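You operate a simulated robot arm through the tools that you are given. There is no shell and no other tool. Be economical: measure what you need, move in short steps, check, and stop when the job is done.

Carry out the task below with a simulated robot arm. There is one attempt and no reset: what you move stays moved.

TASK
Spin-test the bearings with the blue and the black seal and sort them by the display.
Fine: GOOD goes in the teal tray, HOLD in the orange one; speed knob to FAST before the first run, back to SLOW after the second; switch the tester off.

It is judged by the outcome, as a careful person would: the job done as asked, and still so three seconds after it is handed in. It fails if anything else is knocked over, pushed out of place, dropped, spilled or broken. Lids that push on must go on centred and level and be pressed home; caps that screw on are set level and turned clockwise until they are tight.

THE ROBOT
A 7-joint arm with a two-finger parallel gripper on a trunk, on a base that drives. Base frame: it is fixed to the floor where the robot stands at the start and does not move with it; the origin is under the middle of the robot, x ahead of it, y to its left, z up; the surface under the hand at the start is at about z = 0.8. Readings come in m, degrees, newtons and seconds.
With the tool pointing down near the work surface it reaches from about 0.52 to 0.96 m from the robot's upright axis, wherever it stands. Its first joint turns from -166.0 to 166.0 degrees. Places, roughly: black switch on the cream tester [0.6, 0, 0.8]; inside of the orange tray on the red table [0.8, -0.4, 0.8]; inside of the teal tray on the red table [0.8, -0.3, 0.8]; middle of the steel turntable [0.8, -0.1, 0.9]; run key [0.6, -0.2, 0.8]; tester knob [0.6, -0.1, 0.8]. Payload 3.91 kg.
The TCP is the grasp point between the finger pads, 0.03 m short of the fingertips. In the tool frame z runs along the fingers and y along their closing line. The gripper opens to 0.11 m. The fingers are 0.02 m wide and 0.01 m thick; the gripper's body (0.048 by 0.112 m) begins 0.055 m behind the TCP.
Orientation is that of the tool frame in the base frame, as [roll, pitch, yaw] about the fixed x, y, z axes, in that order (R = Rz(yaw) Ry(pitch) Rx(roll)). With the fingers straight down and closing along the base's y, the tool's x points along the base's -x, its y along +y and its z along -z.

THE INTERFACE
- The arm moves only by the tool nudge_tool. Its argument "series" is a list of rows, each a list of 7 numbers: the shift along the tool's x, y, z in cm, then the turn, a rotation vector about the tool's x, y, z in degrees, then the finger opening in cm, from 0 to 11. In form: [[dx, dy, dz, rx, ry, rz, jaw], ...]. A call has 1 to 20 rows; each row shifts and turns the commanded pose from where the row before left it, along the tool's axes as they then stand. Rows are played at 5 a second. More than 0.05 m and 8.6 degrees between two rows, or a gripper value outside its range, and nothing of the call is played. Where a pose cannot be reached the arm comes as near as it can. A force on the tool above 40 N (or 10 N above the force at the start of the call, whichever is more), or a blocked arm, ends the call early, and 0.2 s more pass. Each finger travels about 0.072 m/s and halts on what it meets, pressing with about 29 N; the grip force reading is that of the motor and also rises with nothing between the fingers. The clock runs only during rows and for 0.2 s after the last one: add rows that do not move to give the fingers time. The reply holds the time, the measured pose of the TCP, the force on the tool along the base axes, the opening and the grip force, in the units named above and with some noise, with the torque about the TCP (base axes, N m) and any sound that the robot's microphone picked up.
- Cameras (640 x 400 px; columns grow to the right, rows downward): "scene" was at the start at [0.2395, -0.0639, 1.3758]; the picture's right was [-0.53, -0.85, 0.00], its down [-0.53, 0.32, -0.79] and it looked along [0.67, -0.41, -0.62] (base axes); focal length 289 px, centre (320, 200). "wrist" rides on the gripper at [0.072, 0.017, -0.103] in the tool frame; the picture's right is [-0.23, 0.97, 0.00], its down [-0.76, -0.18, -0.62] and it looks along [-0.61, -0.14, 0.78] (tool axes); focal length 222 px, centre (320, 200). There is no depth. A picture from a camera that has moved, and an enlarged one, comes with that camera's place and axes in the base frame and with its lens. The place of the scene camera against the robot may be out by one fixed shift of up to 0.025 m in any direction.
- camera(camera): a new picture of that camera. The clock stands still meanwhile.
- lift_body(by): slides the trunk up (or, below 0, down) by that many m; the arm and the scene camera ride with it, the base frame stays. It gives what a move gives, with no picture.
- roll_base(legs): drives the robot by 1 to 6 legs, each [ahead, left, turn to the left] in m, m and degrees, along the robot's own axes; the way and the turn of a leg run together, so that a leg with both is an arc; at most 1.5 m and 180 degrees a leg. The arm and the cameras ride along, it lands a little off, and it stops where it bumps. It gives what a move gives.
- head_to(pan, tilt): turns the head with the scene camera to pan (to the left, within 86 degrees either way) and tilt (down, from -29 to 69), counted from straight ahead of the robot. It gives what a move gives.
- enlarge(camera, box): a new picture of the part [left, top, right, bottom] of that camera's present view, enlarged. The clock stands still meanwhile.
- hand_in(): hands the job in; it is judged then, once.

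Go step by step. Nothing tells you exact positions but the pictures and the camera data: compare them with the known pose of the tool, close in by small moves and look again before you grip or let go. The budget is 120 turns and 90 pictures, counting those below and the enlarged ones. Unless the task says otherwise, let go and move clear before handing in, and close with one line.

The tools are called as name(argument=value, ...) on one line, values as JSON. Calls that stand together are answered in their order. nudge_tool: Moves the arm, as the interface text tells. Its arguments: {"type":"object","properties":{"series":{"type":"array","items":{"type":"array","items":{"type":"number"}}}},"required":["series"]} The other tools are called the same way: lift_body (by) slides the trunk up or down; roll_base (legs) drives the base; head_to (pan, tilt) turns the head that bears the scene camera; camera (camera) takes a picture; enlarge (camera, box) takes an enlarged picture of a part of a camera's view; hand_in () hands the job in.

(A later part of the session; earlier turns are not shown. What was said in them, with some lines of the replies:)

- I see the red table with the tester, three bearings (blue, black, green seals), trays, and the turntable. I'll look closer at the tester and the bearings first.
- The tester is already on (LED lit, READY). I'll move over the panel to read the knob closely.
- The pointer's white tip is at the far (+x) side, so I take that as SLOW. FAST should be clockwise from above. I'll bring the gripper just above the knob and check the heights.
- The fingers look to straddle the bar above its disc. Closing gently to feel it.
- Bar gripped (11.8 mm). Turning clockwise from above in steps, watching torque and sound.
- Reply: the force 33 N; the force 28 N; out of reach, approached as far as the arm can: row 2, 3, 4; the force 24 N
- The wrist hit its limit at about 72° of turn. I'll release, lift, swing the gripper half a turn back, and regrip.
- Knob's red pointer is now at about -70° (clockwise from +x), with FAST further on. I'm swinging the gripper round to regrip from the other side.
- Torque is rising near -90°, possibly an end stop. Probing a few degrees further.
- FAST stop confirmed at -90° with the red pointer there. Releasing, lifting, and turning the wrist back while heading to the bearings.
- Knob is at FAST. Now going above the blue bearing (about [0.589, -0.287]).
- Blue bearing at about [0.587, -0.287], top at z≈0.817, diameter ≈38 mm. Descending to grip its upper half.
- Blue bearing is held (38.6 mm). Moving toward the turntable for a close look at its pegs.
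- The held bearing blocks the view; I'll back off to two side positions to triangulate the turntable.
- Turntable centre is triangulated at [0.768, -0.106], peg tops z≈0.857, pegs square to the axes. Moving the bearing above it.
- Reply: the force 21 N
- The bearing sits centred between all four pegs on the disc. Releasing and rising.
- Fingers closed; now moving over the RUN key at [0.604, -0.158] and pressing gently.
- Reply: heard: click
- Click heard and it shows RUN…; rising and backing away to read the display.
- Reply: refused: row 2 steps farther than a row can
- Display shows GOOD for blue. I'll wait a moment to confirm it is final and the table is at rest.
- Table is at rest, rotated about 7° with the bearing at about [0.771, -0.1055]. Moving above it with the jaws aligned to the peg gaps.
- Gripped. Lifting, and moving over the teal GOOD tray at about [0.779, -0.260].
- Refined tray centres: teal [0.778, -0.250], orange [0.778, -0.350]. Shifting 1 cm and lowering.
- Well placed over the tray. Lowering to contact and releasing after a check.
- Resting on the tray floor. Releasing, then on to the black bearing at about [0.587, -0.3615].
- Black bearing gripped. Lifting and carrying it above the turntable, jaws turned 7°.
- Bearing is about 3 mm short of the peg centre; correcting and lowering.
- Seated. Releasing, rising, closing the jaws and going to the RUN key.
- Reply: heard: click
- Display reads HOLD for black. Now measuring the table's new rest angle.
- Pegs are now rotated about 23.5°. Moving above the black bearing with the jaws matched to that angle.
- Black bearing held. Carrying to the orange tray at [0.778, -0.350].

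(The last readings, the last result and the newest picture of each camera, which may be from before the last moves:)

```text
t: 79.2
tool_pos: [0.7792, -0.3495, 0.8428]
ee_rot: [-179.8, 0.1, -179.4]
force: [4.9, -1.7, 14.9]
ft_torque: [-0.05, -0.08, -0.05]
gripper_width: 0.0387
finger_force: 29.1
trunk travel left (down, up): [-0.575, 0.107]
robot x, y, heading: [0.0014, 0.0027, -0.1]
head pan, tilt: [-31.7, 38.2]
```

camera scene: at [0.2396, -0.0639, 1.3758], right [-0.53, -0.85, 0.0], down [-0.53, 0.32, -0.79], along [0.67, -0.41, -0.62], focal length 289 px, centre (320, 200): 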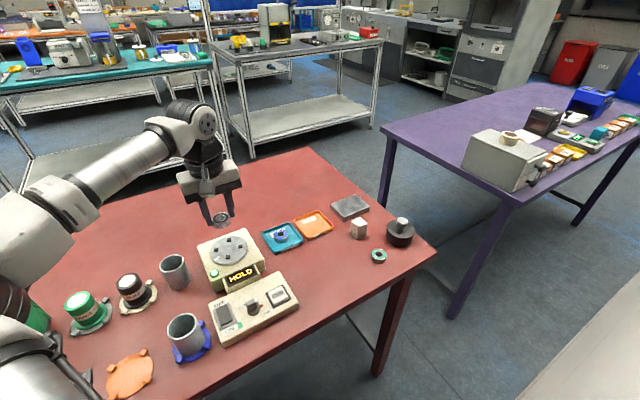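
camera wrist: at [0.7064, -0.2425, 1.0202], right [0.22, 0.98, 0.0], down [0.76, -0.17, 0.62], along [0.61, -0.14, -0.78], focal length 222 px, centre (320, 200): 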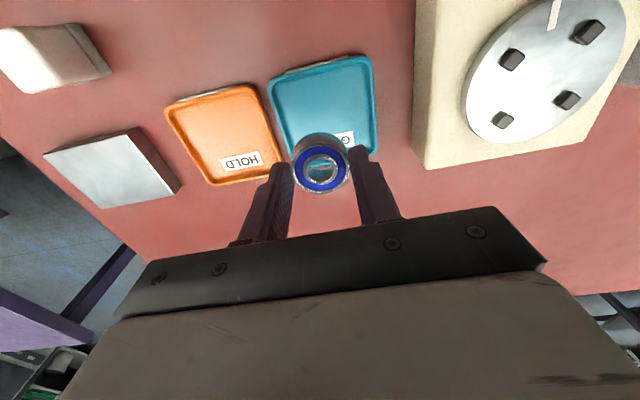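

On the tray floor; releasing, then over to the knob with the wrist turned to match the bar (lying along y).

nudge_tool(series=[[0, 0, -0.1, 0, 0, 0, 4.5], [0, 0, 0, 0, 0, 0, 5], [0, 0, 0, 0, 0, 0, 5], [0, 0, -2, 0, 0, 0, 5], [0, 0, -4.5, 0, 0, 0, 5], [0, 0, -4.5, 0, 0, 0, 5], [2.557, 3.57, 0, 0, 0, 0, 4], [2.557, 3.57, 0, 0, 0, 0, 4], [2.557, 3.57, 0, 0, 0, 0, 4], [2.557, 3.57, 0, 0, 0, 0, 4], [2.557, 3.57, 0, 0, 0, 0, 4], [2.557, 3.57, 0, 0, 0, 0, 4], [2.557, 3.57, 0, 0, 0, 0, 4], [0, 0, 0, 0, 0, 0, 4]])

nudge_tool(series=[[0, 0, 0, 0, 0, -8.2, 4], [0, 0, 0, 0, 0, -8.2, 4], [0, 0, 0, 0, 0, -8.2, 4], [0, 0, 0, 0, 0, -8.2, 4], [0, 0, 0, 0, 0, -8.2, 4], [0, 0, 0, 0, 0, -8.2, 4], [0, 0, 0, 0, 0, -8.2, 4], [0, 0, 0, 0, 0, -8.2, 4], [0, 0, 0, 0, 0, -8.2, 4], [0, 0, 0, 0, 0, -8.2, 4], [0, 0, 0, 0, 0, -8.2, 4], [0, 0, 0, 0, 0, 0, 4]])

enlarge(camera="scene", box=[190, 190, 350, 340])

enlarge(camera="wrist", box=[220, 40, 420, 190])

```text
t: 82.2
tool_pos: [0.5945, -0.0995, 0.9493]
ee_rot: [180.0, 0.0, -179.5]
force: [0.1, 0.1, 0.2]
ft_torque: [-0.01, 0.01, 0.04]
gripper_width: 0.0401
finger_force: 0.2
trunk travel left (down, up): [-0.575, 0.107]
robot x, y, heading: [0.0022, 0.0008, 0.1]
head pan, tilt: [-31.7, 38.2]
```

```text
t: 84.8
tool_pos: [0.5992, -0.1002, 0.9508]
ee_rot: [180.0, 0.0, -89.1]
force: [0.0, -0.7, -0.1]
ft_torque: [-0.01, 0.0, 0.02]
gripper_width: 0.0398
finger_force: 0.1
trunk travel left (down, up): [-0.575, 0.107]
robot x, y, heading: [0.0002, 0.0019, -0.1]
head pan, tilt: [-31.7, 38.2]
```

```text
2.67 times, centred on (270, 265) of scene
camera zoom: at [0.2396, -0.0638, 1.3758], right [-0.53, -0.85, 0.0], down [-0.53, 0.32, -0.79], along [0.67, -0.41, -0.62], focal length 770 px, centre (453, 27)
```

zoom: 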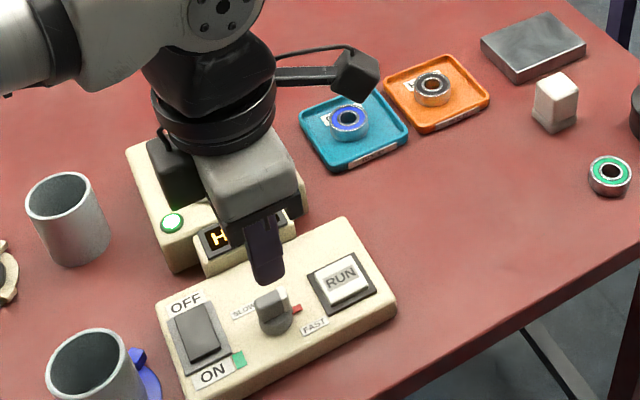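

```text
2.67 times, centred on (320, 115) of wrist
camera zoom: at [0.5818, -0.1724, 1.0538], right [-0.98, 0.21, 0.0], down [0.17, 0.76, 0.62], along [0.13, 0.61, -0.78], focal length 592 px, centre (320, 427)
```

zoom: 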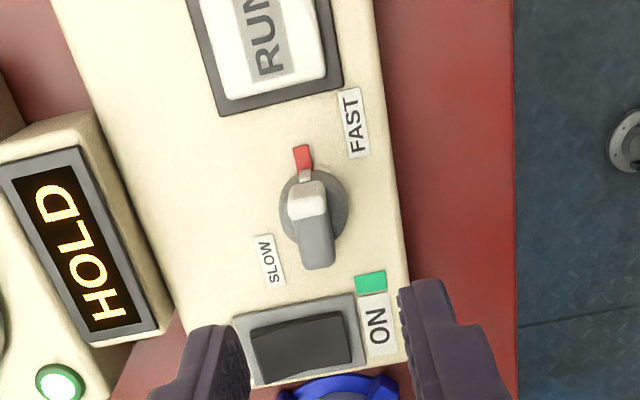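

Both bearings sit in their trays. Descending on the knob, gripping, and turning counterclockwise back to SLOW.

nudge_tool(series=[[0.1, 0, 4, 0, 0, 0, 4], [0, 0, 2.5, 0, 0, 0, 4], [0, 0, 1.55, 0, 0, 0, 4], [0, 0, 0, 0, 0, 0, 3], [0, 0, 0, 0, 0, 0, 1], [0, 0, 0, 0, 0, 0, 0.5], [0, 0, 0, 0, 0, 0, 0.5]])

nudge_tool(series=[[0, 0, 0, 0, 0, -8, 0.5], [0, 0, 0, 0, 0, -8, 0.5], [0, 0, 0, 0, 0, -8, 0.5], [0, 0, 0, 0, 0, -8, 0.5], [0, 0, 0, 0, 0, -8, 0.5]])

```text
t: 86.4
tool_pos: [0.6006, -0.1023, 0.8682]
ee_rot: [-180.0, -0.1, -89.3]
force: [16.6, -1.8, 0.3]
ft_torque: [-0.12, -0.54, 0.01]
gripper_width: 0.0256
finger_force: 45.6
trunk travel left (down, up): [-0.575, 0.107]
robot x, y, heading: [-0.003, -0.0009, 0.0]
head pan, tilt: [-31.7, 38.2]
```

```text
t: 87.6
tool_pos: [0.5989, -0.101, 0.8686]
ee_rot: [-180.0, 0.0, -49.2]
force: [24.3, -3.4, -6.4]
ft_torque: [-0.23, -0.71, 0.0]
gripper_width: 0.0256
finger_force: 45.1
trunk travel left (down, up): [-0.575, 0.107]
robot x, y, heading: [0.0021, -0.0009, -0.3]
head pan, tilt: [-31.7, 38.2]
```

The grip width is 25.6 mm, not 12 mm, so I've probably caught the knob's disc. I'll look before going on.

enlarge(camera="wrist", box=[240, 40, 400, 160])

enlarge(camera="scene", box=[210, 260, 300, 330])

```text
3.33 times, centred on (320, 100) of wrist
camera zoom: at [0.6343, -0.1667, 0.9721], right [-0.89, -0.46, 0.0], down [-0.36, 0.69, 0.62], along [-0.29, 0.55, -0.78], focal length 740 px, centre (320, 533)
```

zoom: 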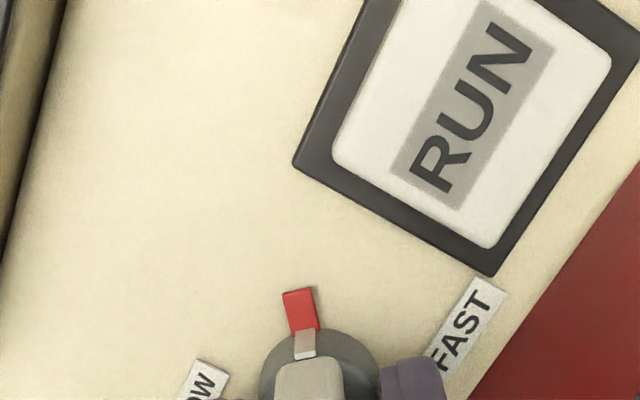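

```text
5.71 times, centred on (255, 295) of scene
camera zoom: at [0.2417, -0.0642, 1.3752], right [-0.53, -0.85, 0.0], down [-0.53, 0.33, -0.78], along [0.67, -0.41, -0.62], focal length 1649 px, centre (691, -343)
```

zoom: 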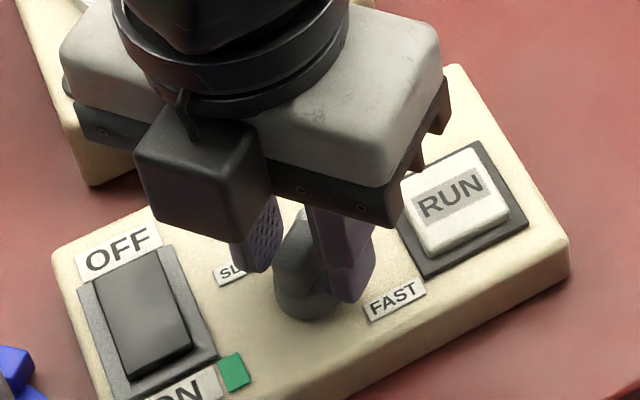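

The fingers clamped the disc rim (slightly too low), though the knob follows. Regripping 4 mm higher on the bar.

nudge_tool(series=[[0, 0, 0, 0, 0, 0, 3.5], [0, 0, 0, 0, 0, 0, 4], [0, 0, -0.4, 0, 0, 0, 4], [0, 0, 0, 0, 0, 0, 4], [0, 0, 0, 0, 0, 0, 2], [0, 0, 0, 0, 0, 0, 0.5], [0, 0, 0, 0, 0, 0, 0.5], [0, 0, 0, 0, 0, 0, 0.5]])

```text
t: 89.4
tool_pos: [0.599, -0.1012, 0.8743]
ee_rot: [-179.9, 0.0, -49.3]
force: [12.5, 6.4, 3.5]
ft_torque: [0.44, 0.0, 0.01]
gripper_width: 0.012
finger_force: 44.9
trunk travel left (down, up): [-0.575, 0.107]
robot x, y, heading: [0.0025, 0.0007, -0.1]
head pan, tilt: [-31.7, 38.2]
```

nudge_tool(series=[[0.03, -0.13, 0, 0, 0, -8, 0.5], [0, 0, 0, 0, 0, -8, 0.5], [0, 0, 0, 0, 0, -8, 0.5], [0, 0, 0, 0, 0, -8, 0.5], [0, 0, 0, 0, 0, -8, 0.5]])

nudge_tool(series=[[0, 0, 0, 0, 0, -5, 0.5], [0, 0, 0, 0, 0, -5, 0.5], [0, 0, 0, 0, 0, -3, 0.5], [0, 0, 0, 0, 0, 0, 0.5]])

```text
t: 90.6
tool_pos: [0.5981, -0.1013, 0.8737]
ee_rot: [180.0, 0.0, -9.2]
force: [7.7, -1.0, -2.0]
ft_torque: [0.07, -0.48, 0.0]
gripper_width: 0.0118
finger_force: 44.8
trunk travel left (down, up): [-0.575, 0.107]
robot x, y, heading: [0.0008, -0.0023, -0.0]
head pan, tilt: [-31.7, 38.2]
```

```text
t: 91.6
tool_pos: [0.5986, -0.1015, 0.8731]
ee_rot: [180.0, 0.1, 3.7]
force: [8.5, -4.6, -3.9]
ft_torque: [-0.12, -0.5, -1.04]
gripper_width: 0.0129
finger_force: 45.0
trunk travel left (down, up): [-0.575, 0.107]
robot x, y, heading: [0.0009, -0.004, 0.1]
head pan, tilt: [-31.7, 38.2]
```

SLOW stop reached (torque −1.0 N·m). Relaxing, releasing and rising to verify it.

nudge_tool(series=[[0, 0, 0, 0, 0, 3.5, 0.5], [0, 0, 0, 0, 0, 0, 3], [0, 0, 0, 0, 0, 0, 4], [0, 0, 0, 0, 0, 0, 4], [0, 0, -2, 0, 0, 0, 4], [0, 0, -4, 0, 0, 0, 3], [0, 0, -3, 0, 0, 0, 1.5], [0, 0, 0, 0, 0, 0, 0], [0, 0, 0, 0, 0, 0, 0]])

camera(camera="wrist")

enlarge(camera="scene", box=[200, 240, 310, 345])

```text
t: 93.6
tool_pos: [0.5979, -0.1006, 0.9661]
ee_rot: [180.0, 0.0, 0.2]
force: [0.0, 0.0, 0.2]
ft_torque: [-0.02, -0.02, -0.01]
gripper_width: 0.0001
finger_force: 28.6
trunk travel left (down, up): [-0.575, 0.107]
robot x, y, heading: [0.0012, -0.0003, -0.0]
head pan, tilt: [-31.7, 38.2]
```

```text
16 pictures are left
camera wrist: at [0.67, -0.1167, 1.0683], right [-0.22, -0.97, 0.0], down [-0.76, 0.18, 0.62], along [-0.61, 0.14, -0.78], focal length 222 px, centre (320, 200)
```

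wrist: 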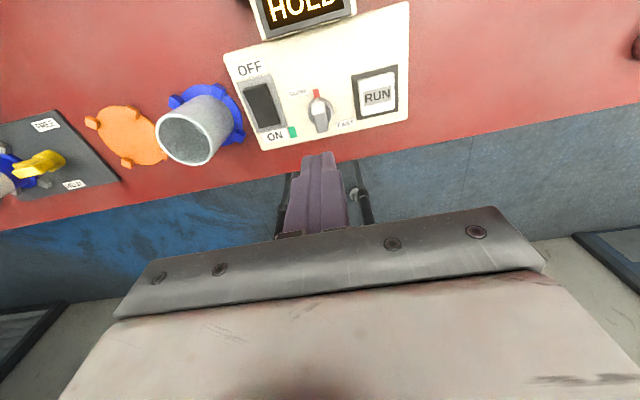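

```text
3.81 times, centred on (255, 292) of scene
camera zoom: at [0.2395, -0.0638, 1.3758], right [-0.53, -0.85, 0.0], down [-0.53, 0.32, -0.79], along [0.67, -0.41, -0.62], focal length 1100 px, centre (568, -152)
```

zoom: 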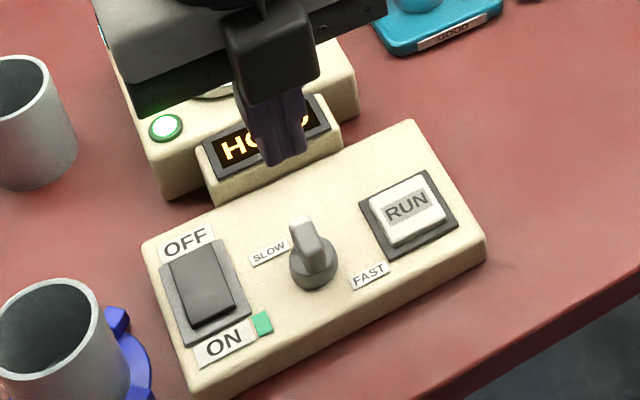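

Knob is back at SLOW. Looking closely at the switch.

enlarge(camera="wrist", box=[210, 40, 350, 150])

```text
3.64 times, centred on (280, 95) of wrist
camera zoom: at [0.67, -0.1167, 1.0683], right [-0.22, -0.97, 0.0], down [-0.76, 0.18, 0.62], along [-0.61, 0.14, -0.78], focal length 808 px, centre (466, 582)
```

zoom: 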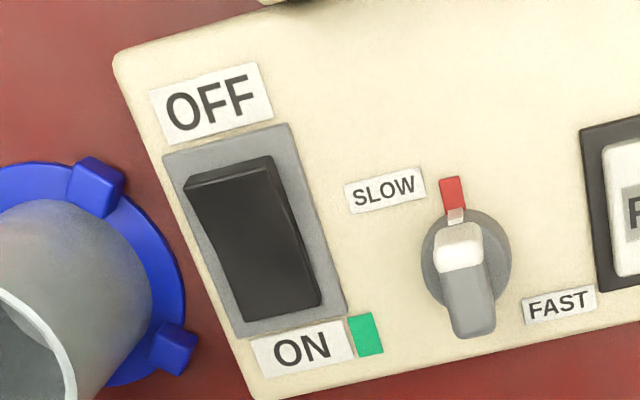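

The OFF end (far side) is raised at about [0.632, -0.046]. Moving above it.

nudge_tool(series=[[1.6, -2.75, 0, 0, 0, 0, 0], [1.6, -2.75, 0, 0, 0, 0, 0], [0, 0, 4, 0, 0, 0, 0], [0, 0, 4, 0, 0, 0, 0], [0, 0, 0, 0, 0, 0, 0]])

enlarge(camera="scene", box=[190, 250, 290, 345])

enlarge(camera="wrist", box=[220, 60, 420, 200])

```text
t: 94.8
tool_pos: [0.6304, -0.045, 0.8844]
ee_rot: [180.0, 0.0, 0.2]
force: [0.2, 0.5, 0.1]
ft_torque: [0.01, -0.02, 0.02]
gripper_width: 0.0003
finger_force: 29.3
trunk travel left (down, up): [-0.575, 0.107]
robot x, y, heading: [0.0024, -0.0021, -0.3]
head pan, tilt: [-31.7, 38.2]
```

```text
4.21 times, centred on (240, 298) of scene
camera zoom: at [0.2394, -0.0639, 1.3758], right [-0.53, -0.85, 0.0], down [-0.53, 0.32, -0.79], along [0.67, -0.41, -0.62], focal length 1215 px, centre (657, -210)
```

zoom: 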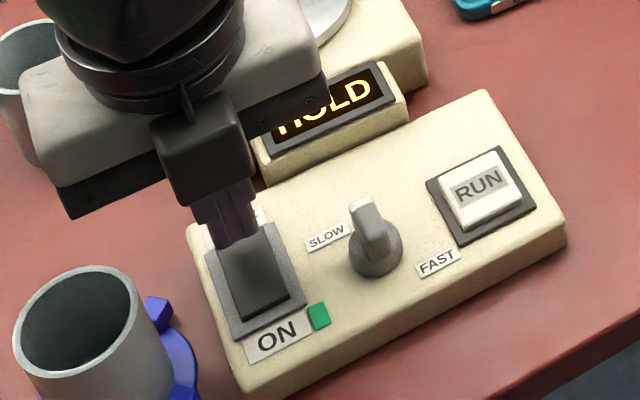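

```text
2.86 times, centred on (320, 130) of wrist
camera zoom: at [0.7016, -0.0609, 0.9879], right [-0.22, -0.97, 0.0], down [-0.76, 0.18, 0.62], along [-0.61, 0.14, -0.78], focal length 635 px, centre (320, 400)
```

zoom: 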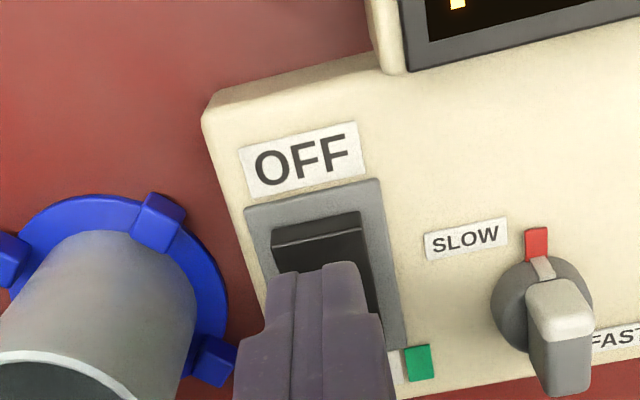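

Aligned over the OFF half. Pressing in small steps.

nudge_tool(series=[[0, 0, 0.8, 0, 0, 0, 0], [0, 0, 0.4, 0, 0, 0, 0], [0, 0, 0.3, 0, 0, 0, 0], [0, 0, 0.2, 0, 0, 0, 0], [0, 0, 0.2, 0, 0, 0, 0], [0, 0, 0.2, 0, 0, 0, 0]])

enlarge(camera="scene", box=[190, 220, 310, 345])

```text
t: 96.2
tool_pos: [0.631, -0.0463, 0.8655]
ee_rot: [180.0, -0.3, 0.3]
force: [4.7, 2.1, 32.7]
ft_torque: [0.01, 0.21, -0.06]
gripper_width: 0.0001
finger_force: 28.7
trunk travel left (down, up): [-0.575, 0.107]
robot x, y, heading: [0.0001, 0.0007, -0.1]
head pan, tilt: [-31.7, 38.2]
heard: click
```

```text
3.20 times, centred on (250, 282) of scene
camera zoom: at [0.2375, -0.0635, 1.3769], right [-0.52, -0.85, 0.0], down [-0.52, 0.32, -0.79], along [0.67, -0.41, -0.62], focal length 924 px, centre (544, -64)
```

zoom: 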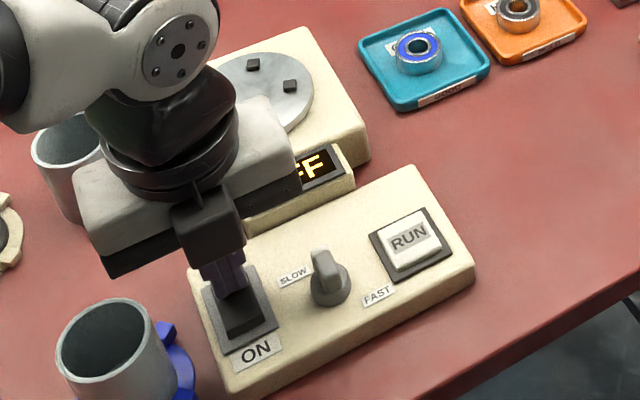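

Click heard and the display shows "..F" (OFF). Rising clear and doing a final check.

nudge_tool(series=[[0, 0, -2, 0, 0, 0, 0], [0, 0, -4, 0, 0, 0, 0], [0, 0, -4.5, 0, 0, 0, 0], [0, 0, -4.5, 0, 0, 0, 0], [-4, 0, 0, 0, 0, 0, 0], [-4, 0, 0, 0, 0, 0, 0], [0, 0, 0, 0, 0, 0, 0]])

camera(camera="scene")

enlarge(camera="scene", box=[190, 200, 350, 345])

```text
t: 97.8
tool_pos: [0.551, -0.0476, 1.0128]
ee_rot: [-179.9, 0.0, 0.2]
force: [-1.0, -0.1, 0.9]
ft_torque: [0.02, 0.0, 0.05]
gripper_width: 0.0
finger_force: 28.8
trunk travel left (down, up): [-0.575, 0.107]
robot x, y, heading: [0.0004, -0.0016, -0.1]
head pan, tilt: [-31.7, 38.2]
```

```text
10 pictures are left
camera scene: at [0.2397, -0.0639, 1.3757], right [-0.53, -0.85, 0.0], down [-0.53, 0.32, -0.79], along [0.67, -0.41, -0.62], focal length 289 px, centre (320, 200)
```

scene: 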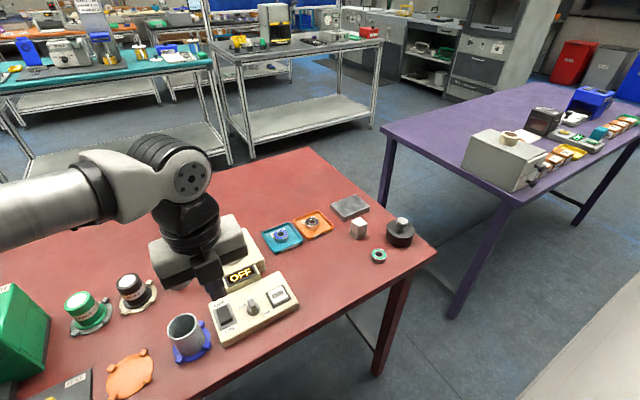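

```text
2.76 times, centred on (270, 272) of scene
camera zoom: at [0.2397, -0.0639, 1.3757], right [-0.53, -0.85, 0.0], down [-0.53, 0.32, -0.79], along [0.67, -0.41, -0.62], focal length 796 px, centre (458, 0)
```

zoom: 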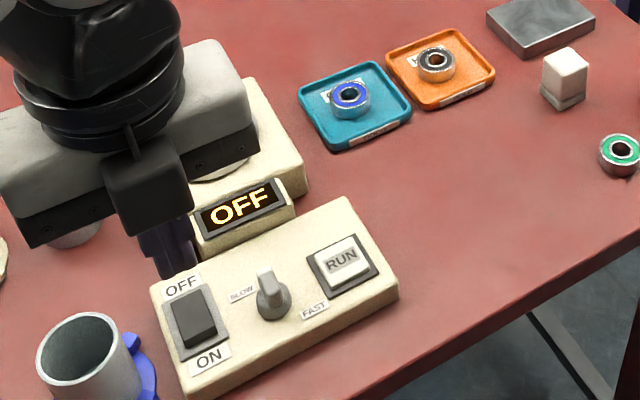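

Display reads OFF, the knob is at SLOW, blue is in the teal tray and black in the orange tray, nothing else has moved, and the arm is clear. Handing in.

hand_in()

```text
The job is handed in.
```

The blue bearing tested GOOD and is in the teal tray; the black one tested HOLD and is in the orange tray. Both runs were at FAST, the knob is back at SLOW and the tester is off.
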